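You operate a simulated robot arm through the tools that you are given. There is no shell and no other tool. Be economical: measure what you need, move in short steps, check, and stop when the job is done.

Carry out the task below with a simulated robot arm. There is one attempt and no reset: what you move stays moved.

TASK
Put one of the glue carriers from the top track by the rolls on the flat carton there.

It is judged by the outcome, as a careful person would: the job done as asked, and still so three seconds after it is handed in. It fails if anything else is knocked over, pushed out of place, dropped, spilled or broken.

THE ROBOT
A 6-joint arm with a two-finger parallel gripper, fixed in place. Base frame: the origin is at the foot of the arm, x ahead of it, y to its left, z up; the work surface is at about z = 0. Lengths are in mm, angles in rad, forces in N, time in s.
With the tool pointing down near the work surface it reaches from about 140 to 580 mm from the base axis. Its first joint turns from -1.152 to 1.152 rad. Payload 2.1 kg.
Tool frame: the origin (TCP) lies between the finger pads and is the grasp point; the fingertips stand 30 mm ahead of it; z points along the fingers, y is the line along which they close. The gripper opens to 94 mm. The fingers are 28 mm wide and 10 mm thick; the gripper's body (50 by 96 mm) begins 55 mm behind the TCP.
Orientation is told as [roll, pitch, yaw] about the base's x, y, z axes, in that order, counted from this pose: with the fingers straight down and closing along the base's y, the tool's x points along the base's -x, its y along +y and its z along -z.

THE INTERFACE
- The arm moves only by the tool move_arm. Its argument "plan" is a list of rows, each a list of 7 numbers: the finger opening in mm, from 0 to 94, then the shift along the tool's x, y, z in units of 25 mm (1.0 is 25 mm), then the turn, a rotation vector about the tool's x, y, z in units of 6 degrees (1.0 is 6 degrees). In form: [[jaw, tx, ty, tz, ax, ay, az], ...]. A call has 1 to 8 rows; each row shifts and turns the commanded pose from where the row before left it, along the tool's axes as they then stand. A call with a number of a shift or a turn outside -1 to 1 is refused whole. A row lasts 0.2 s, in which the tool goes at most 50 mm and 0.15 rad; a call with a longer step from one row to the next is refused whole, and so is a gripper value outside its range. A pose out of reach is approached as far as the arm can. The call stops where the force on the tool passes 40 N (or 10 N more than at its start, if that is more) or the arm is blocked; 0.2 s more then pass. The fingers move at their own pace (about 72 mm/s each) and stop on an object; they squeeze with about 36 N. The grip force told is the motor's: it shows also when the fingers shut on nothing. Time passes only in rows, and 0.2 s behind the last, so rows that do not move let the fingers close. It gives the time, the measured TCP pose, the force on the tool (base axes), the opening and the grip force at its end, in the units of the frame above (readings bear some noise).
- Cameras (640 x 400 px; columns grow to the right, rows downward): "scene" is fixed at [47.4, -361.8, 492.5]; the picture's right is [0.85, -0.52, 0.00], its down [-0.25, -0.41, -0.88] and it looks along [0.46, 0.75, -0.48] (base axes); focal length 363 px, centre (320, 200). "wrist" rides on the gripper at [-37, 0, -58] in the tool frame; the picture's right is [0.00, -1.00, 0.00], its down [0.97, 0.00, -0.24] and it looks along [0.24, 0.00, 0.97] (tool axes); focal length 218 px, centre (320, 200).
- get_image(camera): a new picture of that camera. No time passes.
- probe_pixels(camera, pixels): for up to 12 pixels [column, row] of the newest picture of that camera ("zoom" is the newest enlarged one), the place [x, y, z] in the base frame of the surface seen there, good to about 2 mm. No time passes.
- inspect(camera, box): a new picture of the part [left, top, right, bottom] of that camera's present view, enlarged. No time passes.
- finish_job(): hands the job in; it is judged then, once.

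Work in short steps. Measure before you move; look again where a grasp or a placing could have gone wrong, and mend it. You have 60 turns and 30 pictures in all, the two below and enlarged ones among them. Open the gripper and draw the arm clear of the work before you hand the job in, unless the task says otherwise; then end with one line.

The tools are called as a command line: name --pt "numbers of a row" for each row, then --argument value for the rest, lists and objects as JSON in quotes. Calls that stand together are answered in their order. move_arm: Moves the arm, as the interface text tells. Its arguments: {"type":"object","properties":{"plan":{"type":"array"}},"required":["plan"]} The other tools are called the same way: get_image (camera) takes a picture; probe_pixels (camera, pixels) gives the place of the surface under pixels of a picture; inspect (camera, box) takes an enlarged picture of a part of a camera's view; finish_job () hands the job in.

At the start:

```text
t: 0.0
position: [293.0, 142.8, 283.4]
tool_rot: [0.001, 0.0, -0.001]
ft_force: [0.3, -0.5, -0.2]
finger_gap: 94.0
gripper_force: 0.1
```

scene: 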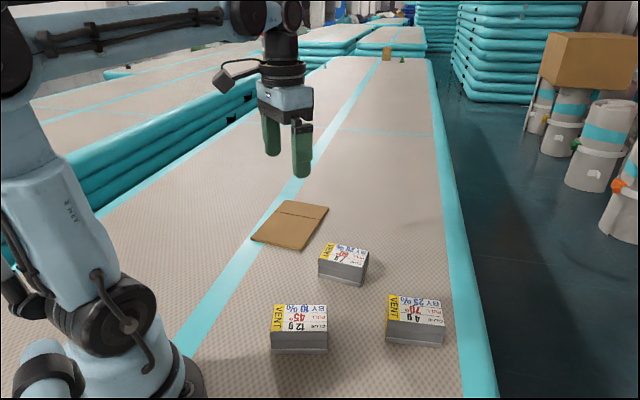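
wrist: 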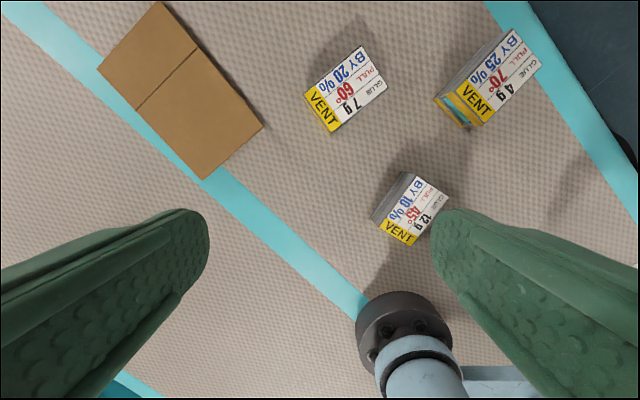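

I'll look closer at the three labelled boxes and their surroundings before choosing.

inspect --camera "scene" --box '[220, 180, 480, 370]'

inspect --camera "wrist" --box '[280, 20, 560, 260]'

inspect --camera "scene" --box '[320, 0, 640, 200]'

```text
2.11 times, centred on (350, 275) of scene
```

zoom: 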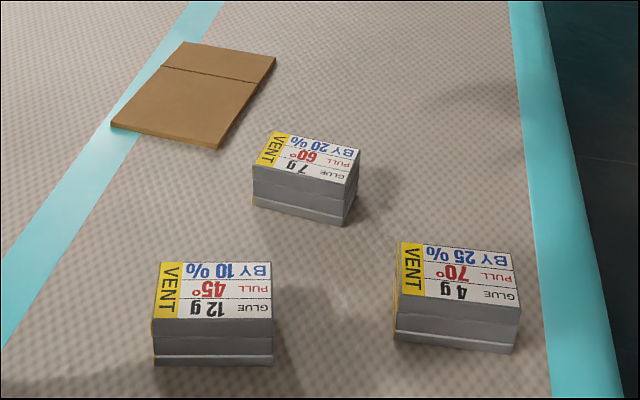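

```text
1.67 times, centred on (420, 140) of wrist
```

zoom: 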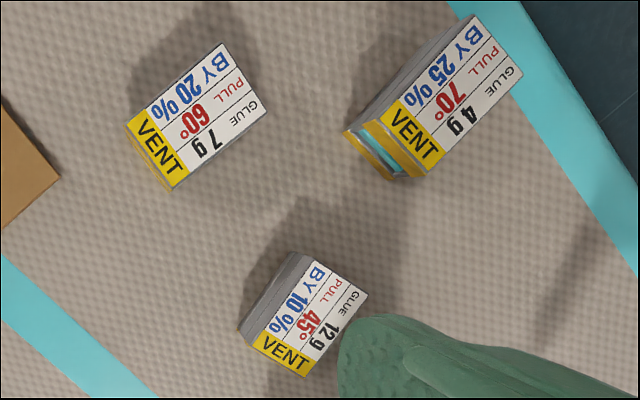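

```text
2.00 times, centred on (480, 100) of scene
```

zoom: 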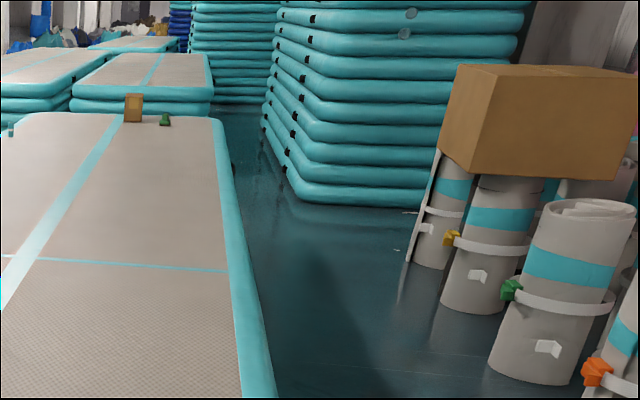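

Three similar carriers stand there, each with a yellow VENT end and seams in the sides. I'll measure them and the carton (zoom onto the 7 g one).

inspect --camera "scene" --box '[300, 230, 390, 295]'

inspect --camera "wrist" --box '[420, 60, 520, 140]'

probe_pixels --camera "wrist" --pixels '[[304, 95], [361, 47], [387, 87], [330, 132], [333, 90], [158, 3], [100, 68], [262, 126], [205, 178], [160, 105], [290, 150], [180, 80]]'

probe_pixels --camera "scene" --pixels '[[319, 262], [334, 244], [369, 253], [361, 273], [361, 284], [320, 276], [340, 275], [340, 279], [287, 202], [328, 207], [303, 249], [252, 238]]'

```text
6.15 times, centred on (345, 262) of scene
```

zoom: 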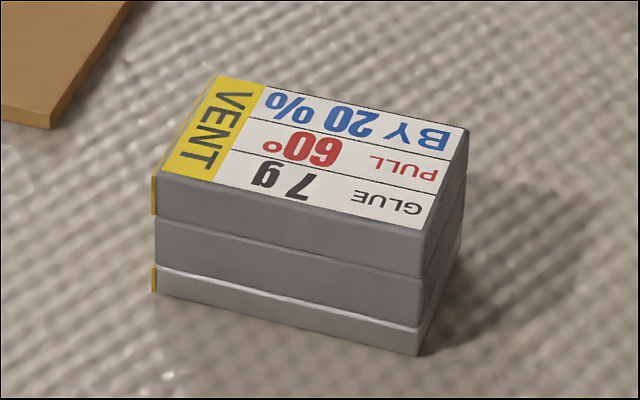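

```text
5.00 times, centred on (470, 100) of wrist
```

zoom: 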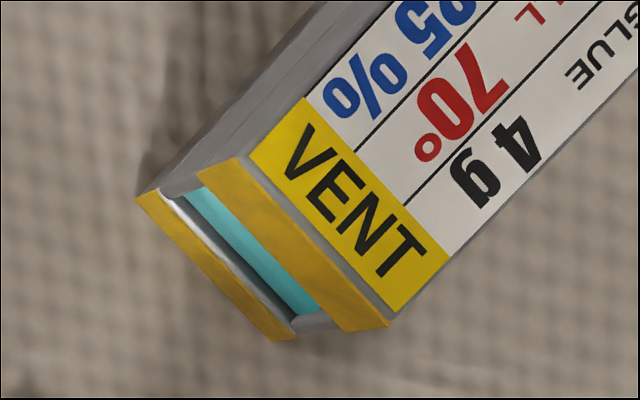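

```text
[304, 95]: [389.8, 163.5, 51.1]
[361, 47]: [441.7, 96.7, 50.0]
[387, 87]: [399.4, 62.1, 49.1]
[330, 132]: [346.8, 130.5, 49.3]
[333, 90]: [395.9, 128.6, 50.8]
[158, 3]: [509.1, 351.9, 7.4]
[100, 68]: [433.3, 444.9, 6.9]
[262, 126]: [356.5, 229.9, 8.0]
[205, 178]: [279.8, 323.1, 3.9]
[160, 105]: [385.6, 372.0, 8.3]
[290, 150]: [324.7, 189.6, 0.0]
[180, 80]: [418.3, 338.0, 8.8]
```

```text
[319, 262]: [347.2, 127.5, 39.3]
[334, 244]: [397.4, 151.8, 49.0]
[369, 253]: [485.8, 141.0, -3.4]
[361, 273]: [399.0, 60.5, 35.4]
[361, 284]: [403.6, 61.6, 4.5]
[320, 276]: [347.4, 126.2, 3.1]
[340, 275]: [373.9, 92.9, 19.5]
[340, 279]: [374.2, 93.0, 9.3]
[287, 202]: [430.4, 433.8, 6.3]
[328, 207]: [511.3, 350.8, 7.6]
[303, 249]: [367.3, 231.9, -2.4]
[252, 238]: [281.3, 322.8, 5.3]
```

The 7 g carrier is about 85×54×50 mm, centred at (394, 113), with its long axis along (0.61, -0.79). The carton's large panel is centred near (367, 315) with the same alignment. I'll turn the tool about 52° so the fingers close across the plain long sides, lowering a little as I go.

move_arm --pt "94 0 0 0.4 0 0 1" --pt "94 0 0 0.4 0 0 1" --pt "94 0 0 0.4 0 0 1" --pt "94 0 0 0.4 0 0 1" --pt "94 0 0 0.4 0 0 1" --pt "94 0 0 0.4 0 0 1" --pt "94 0 0 0.4 0 0 1" --pt "94 0 0 0.4 0 0 1"

```text
t: 1.8
position: [292.7, 143.4, 202.9]
tool_rot: [0.002, 0.0, -0.84]
ft_force: [0.0, 0.0, -0.3]
finger_gap: 93.9
gripper_force: 0.0
```

move_arm --pt "94 0 0 0 0 0 0.72" --pt "94 -0.859 0.619 0.5 0 0 0" --pt "94 -0.859 0.619 0.5 0 0 0" --pt "94 -0.859 0.619 0.5 0 0 0" --pt "94 -0.859 0.619 0.5 0 0 0" --pt "94 0 0 0 0 0 0"

get_image --camera "wrist"

```text
t: 3.2
position: [397.7, 112.5, 152.2]
tool_rot: [0.002, 0.0, -0.915]
ft_force: [-1.2, -0.1, -0.5]
finger_gap: 94.1
gripper_force: 0.0
```

```text
22 pictures are left
```

wrist: 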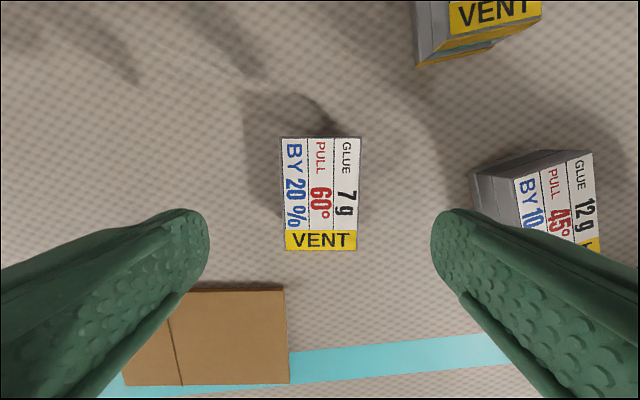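

The box is centred between the fingers at column 321. The 12 g box is close to the right finger, so I'll probe both for clearance.

probe_pixels --camera "wrist" --pixels '[[284, 140], [360, 140], [355, 248], [288, 248], [321, 190], [472, 178], [488, 225], [516, 182], [590, 155]]'

```text
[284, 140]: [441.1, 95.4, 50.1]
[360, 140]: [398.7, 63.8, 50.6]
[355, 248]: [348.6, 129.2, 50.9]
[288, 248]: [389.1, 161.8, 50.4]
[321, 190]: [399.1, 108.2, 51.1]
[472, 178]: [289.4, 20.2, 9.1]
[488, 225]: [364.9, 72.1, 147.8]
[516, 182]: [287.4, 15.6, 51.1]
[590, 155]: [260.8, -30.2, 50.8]
```

The 12 g box is well clear. I'll centre the tool and descend to a TCP height of about 34 mm.

move_arm --pt "86 0.08 -0.1 0.8 0 0 0" --pt "86 0 0 0.8 0 0 0" --pt "86 0 0 0.8 0 0 0" --pt "86 0 0 0.8 0 0 0" --pt "86 0 0 0.8 0 0 0" --pt "86 0 0 0.7 0 0 0" --pt "86 0 0 0 0 0 0"

get_image --camera "wrist"

```text
t: 4.8
position: [392.1, 113.6, 35.6]
tool_rot: [0.001, 0.0, -0.913]
ft_force: [0.4, 0.0, 0.2]
finger_gap: 85.9
gripper_force: 0.0
```

```text
21 pictures are left
```

wrist: 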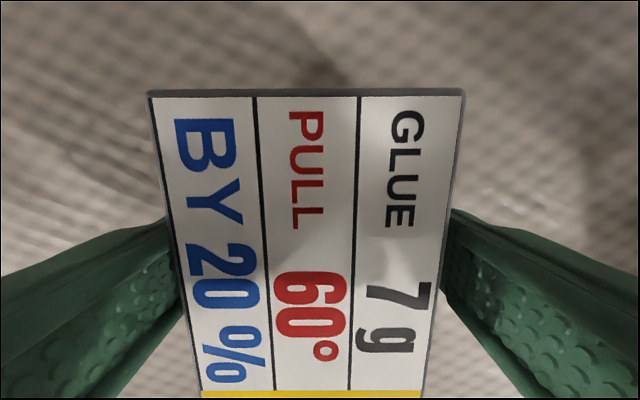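

The fingers straddle the box, so I close.

move_arm --pt "40 0 0 0 0 0 0" --pt "40 0 0 0 0 0 0" --pt "40 0 0 0 0 0 0" --pt "40 0 0 0 0 0 0"

```text
t: 5.8
position: [393.4, 114.4, 34.6]
tool_rot: [-0.001, 0.0, -0.911]
ft_force: [0.1, -0.8, -1.2]
finger_gap: 64.3
gripper_force: 36.2
```

The fingers stopped at 64.3 mm, but I measured about 54 mm at the top. I'll look before lifting.

get_image --camera "wrist"

inspect --camera "scene" --box '[280, 200, 420, 300]'

```text
20 pictures are left
```

wrist: 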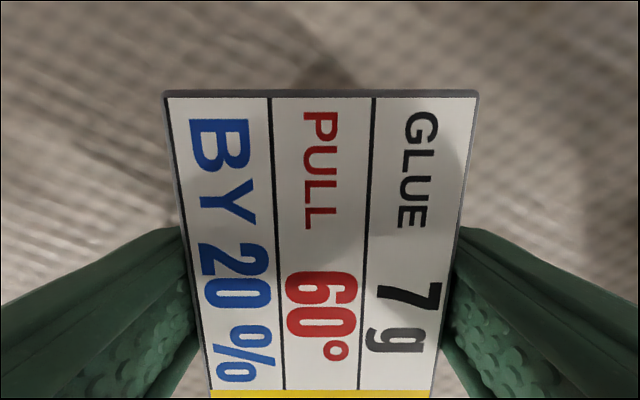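

```text
4.00 times, centred on (350, 250) of scene
```

zoom: 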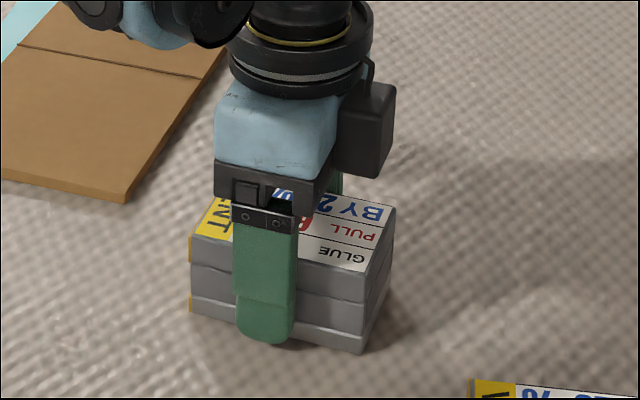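

The fingers appear seated on the sides. I'll do a gentle test lift of about 20 mm.

move_arm --pt "40 0 0 -0.2 0 0 0" --pt "40 0 0 -0.2 0 0 0" --pt "40 0 0 -0.2 0 0 0" --pt "40 0 0 -0.2 0 0 0" --pt "40 0 0 0 0 0 0"

inspect --camera "scene" --box '[280, 200, 420, 300]'

get_image --camera "wrist"

```text
t: 7.0
position: [391.5, 114.9, 55.4]
tool_rot: [0.003, 0.0, -0.913]
ft_force: [0.4, -0.3, -4.1]
finger_gap: 64.0
gripper_force: 35.9
```

```text
4.00 times, centred on (350, 250) of scene
```

zoom: 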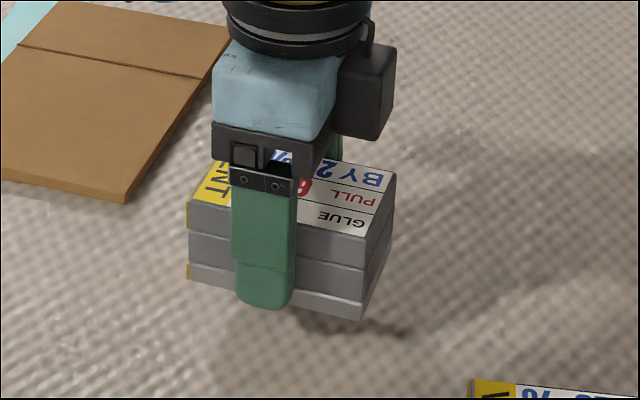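

```text
17 pictures are left
```

wrist: 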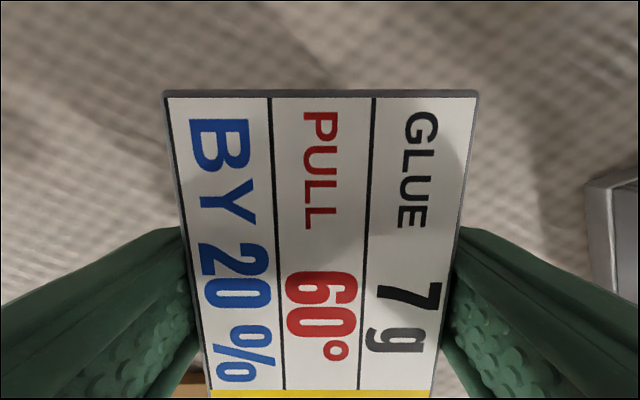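

The whole box is lifted and level at about 4 N. I'll raise it further, then carry it level over the carton's large panel.

move_arm --pt "40 0 0 -0.5 0 0 0" --pt "40 0 0 -0.7 0 0 0" --pt "40 0.3 0.17 -0.4 0 0 0" --pt "40 0.7 0.41 0 0 0 0" --pt "40 0.8 0.47 0 0 0 0" --pt "40 0.8 0.47 0 0 0 0" --pt "40 0.8 0.47 0 0 0 0" --pt "40 0.8 0.47 0 0 0 0"

move_arm --pt "40 0.8 0.47 0 0 0 0" --pt "40 0.8 0.47 0 0 0 0" --pt "40 0.7 0.41 0 0 0 0" --pt "40 0.5 0.29 0 0 0 0" --pt "40 0 0 0 0 0 0" --pt "40 0 0 0 0 0 0"

get_image --camera "wrist"

get_image --camera "scene"

```text
t: 8.8
position: [376.0, 234.8, 96.1]
tool_rot: [0.002, -0.001, -0.914]
ft_force: [-0.3, 0.0, -4.8]
finger_gap: 64.1
gripper_force: 36.4
```

```text
t: 10.2
position: [365.3, 315.9, 95.6]
tool_rot: [0.001, 0.0, -0.912]
ft_force: [0.2, 0.2, -3.9]
finger_gap: 64.3
gripper_force: 35.8
```

```text
16 pictures are left
```

wrist: 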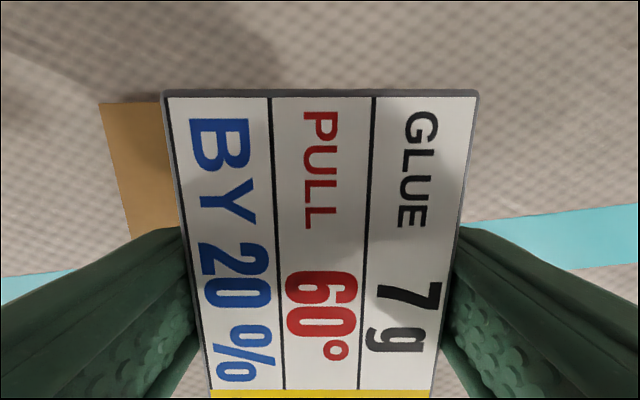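

```text
15 pictures are left
```

scene: 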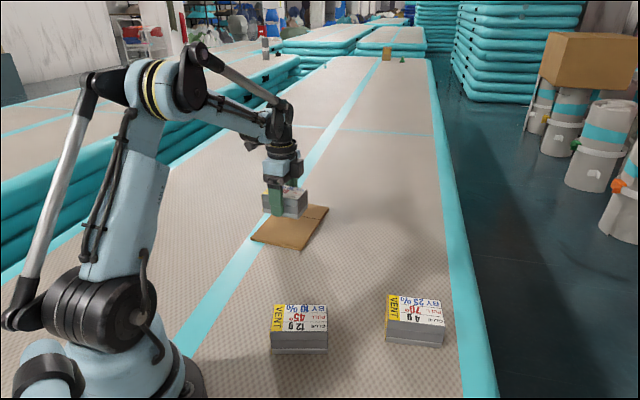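

It is positioned above the large panel. I'll lower it to just above the expected contact height (TCP about 43 mm).

move_arm --pt "40 0 0 0.5 0 0 0" --pt "40 0 0 0.5 0 0 0" --pt "40 0 0 0.5 0 0 0" --pt "40 0 0 0.3 0 0 0" --pt "40 0 0 0.1 0 0 0" --pt "40 0 0 0 0 0 0"

inspect --camera "scene" --box '[220, 170, 360, 260]'

```text
t: 11.6
position: [365.6, 316.2, 48.7]
tool_rot: [0.003, 0.001, -0.913]
ft_force: [0.5, 0.1, -5.3]
finger_gap: 64.0
gripper_force: 36.0
```

```text
4.44 times, centred on (290, 215) of scene
```

zoom: 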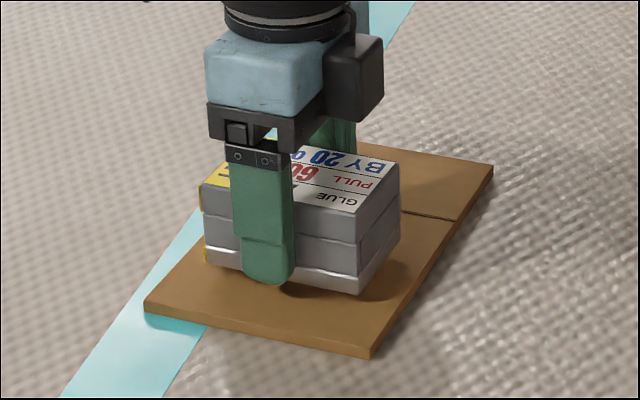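

It's just above the carton, so I lower it in 1 mm rows and watch for contact.

move_arm --pt "40 0 0 0.05 0 0 0" --pt "40 0 0 0.05 0 0 0" --pt "40 0 0 0.05 0 0 0" --pt "40 0 0 0.04 0 0 0" --pt "40 0 0 0 0 0 0"

```text
t: 12.8
position: [366.2, 315.1, 43.6]
tool_rot: [0.002, 0.0, -0.912]
ft_force: [-0.6, -0.3, -4.7]
finger_gap: 64.3
gripper_force: 36.4
```

move_arm --pt "40 0 0 0.04 0 0 0" --pt "40 0 0 0.04 0 0 0" --pt "40 0 0 0 0 0 0"

inspect --camera "scene" --box '[220, 170, 360, 260]'

```text
t: 13.6
position: [366.4, 315.8, 42.4]
tool_rot: [0.002, 0.001, -0.913]
ft_force: [-0.2, -4.0, 12.7]
finger_gap: 64.0
gripper_force: 36.4
```

```text
4.44 times, centred on (290, 215) of scene
```

zoom: 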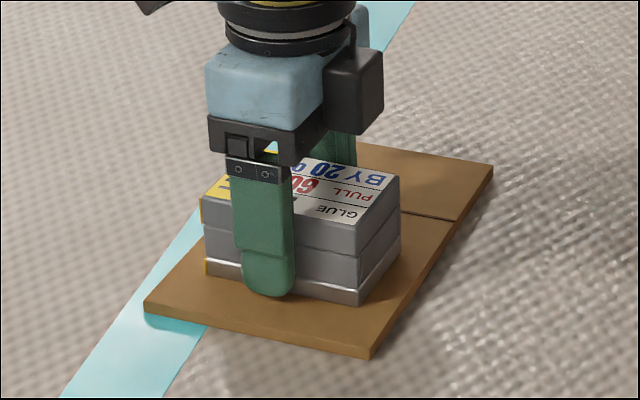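

Contact is made (+12.7 N) and the box sits flat. I back off a hair, then open only as far as needed.

move_arm --pt "40 0 0 -0.03 0 0 0" --pt "70 0 0 0 0 0 0" --pt "86 0 0 0 0 0 0" --pt "86 0 0 0 0 0 0" --pt "86 0 0 0 0 0 0"

get_image --camera "wrist"

```text
t: 14.8
position: [365.9, 315.3, 43.4]
tool_rot: [0.002, 0.001, -0.913]
ft_force: [-0.3, 0.7, -0.1]
finger_gap: 86.0
gripper_force: 0.1
```

```text
12 pictures are left
```

wrist: 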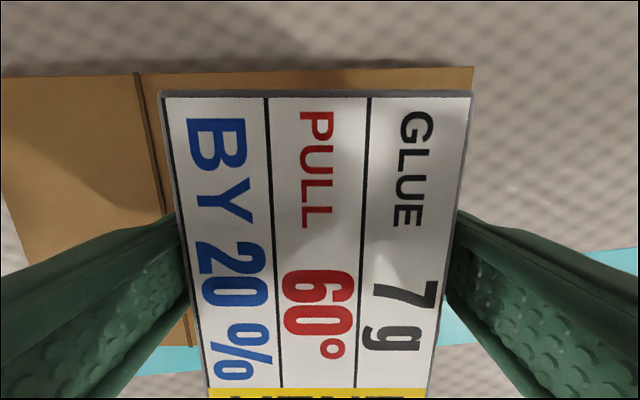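

The box is released, so I retreat straight up.

move_arm --pt "86 0 0 -0.4 0 0 0" --pt "86 0 0 -0.8 0 0 0" --pt "86 0 0 -1 0 0 0" --pt "86 0 0 -1 0 0 0" --pt "86 0 0 -1 0 0 0" --pt "86 0 0 -1 0 0 0" --pt "86 0 0 -1 0 0 0" --pt "86 0 0 0 0 0 0"

get_image --camera "wrist"

get_image --camera "scene"

```text
t: 16.6
position: [365.4, 315.4, 200.1]
tool_rot: [0.0, 0.001, -0.913]
ft_force: [0.7, -0.3, -0.5]
finger_gap: 85.9
gripper_force: 0.1
```

```text
11 pictures are left
```

wrist: 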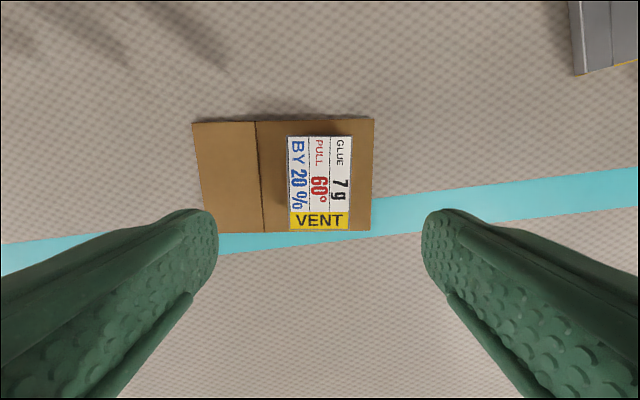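

```text
10 pictures are left
```

scene: 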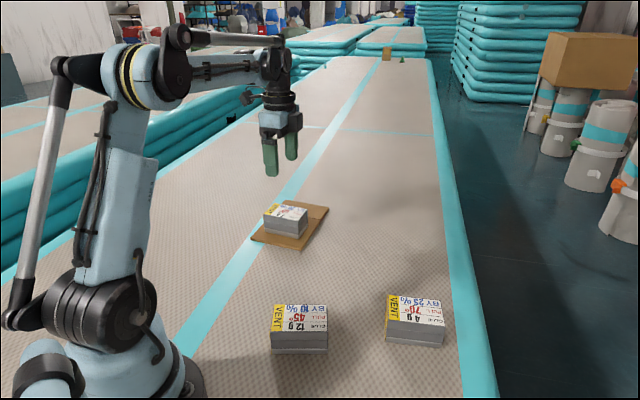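

The carrier rests flat and fully on the carton. The carton and the other two carriers haven't moved, and the arm is clear, so I hand in.

finish_job

```text
The job is handed in.
```

I put the 7 g glue carrier on the flat carton. It sits flat and fully on the large panel, the other two carriers and the carton were left undisturbed, and the job is handed in.
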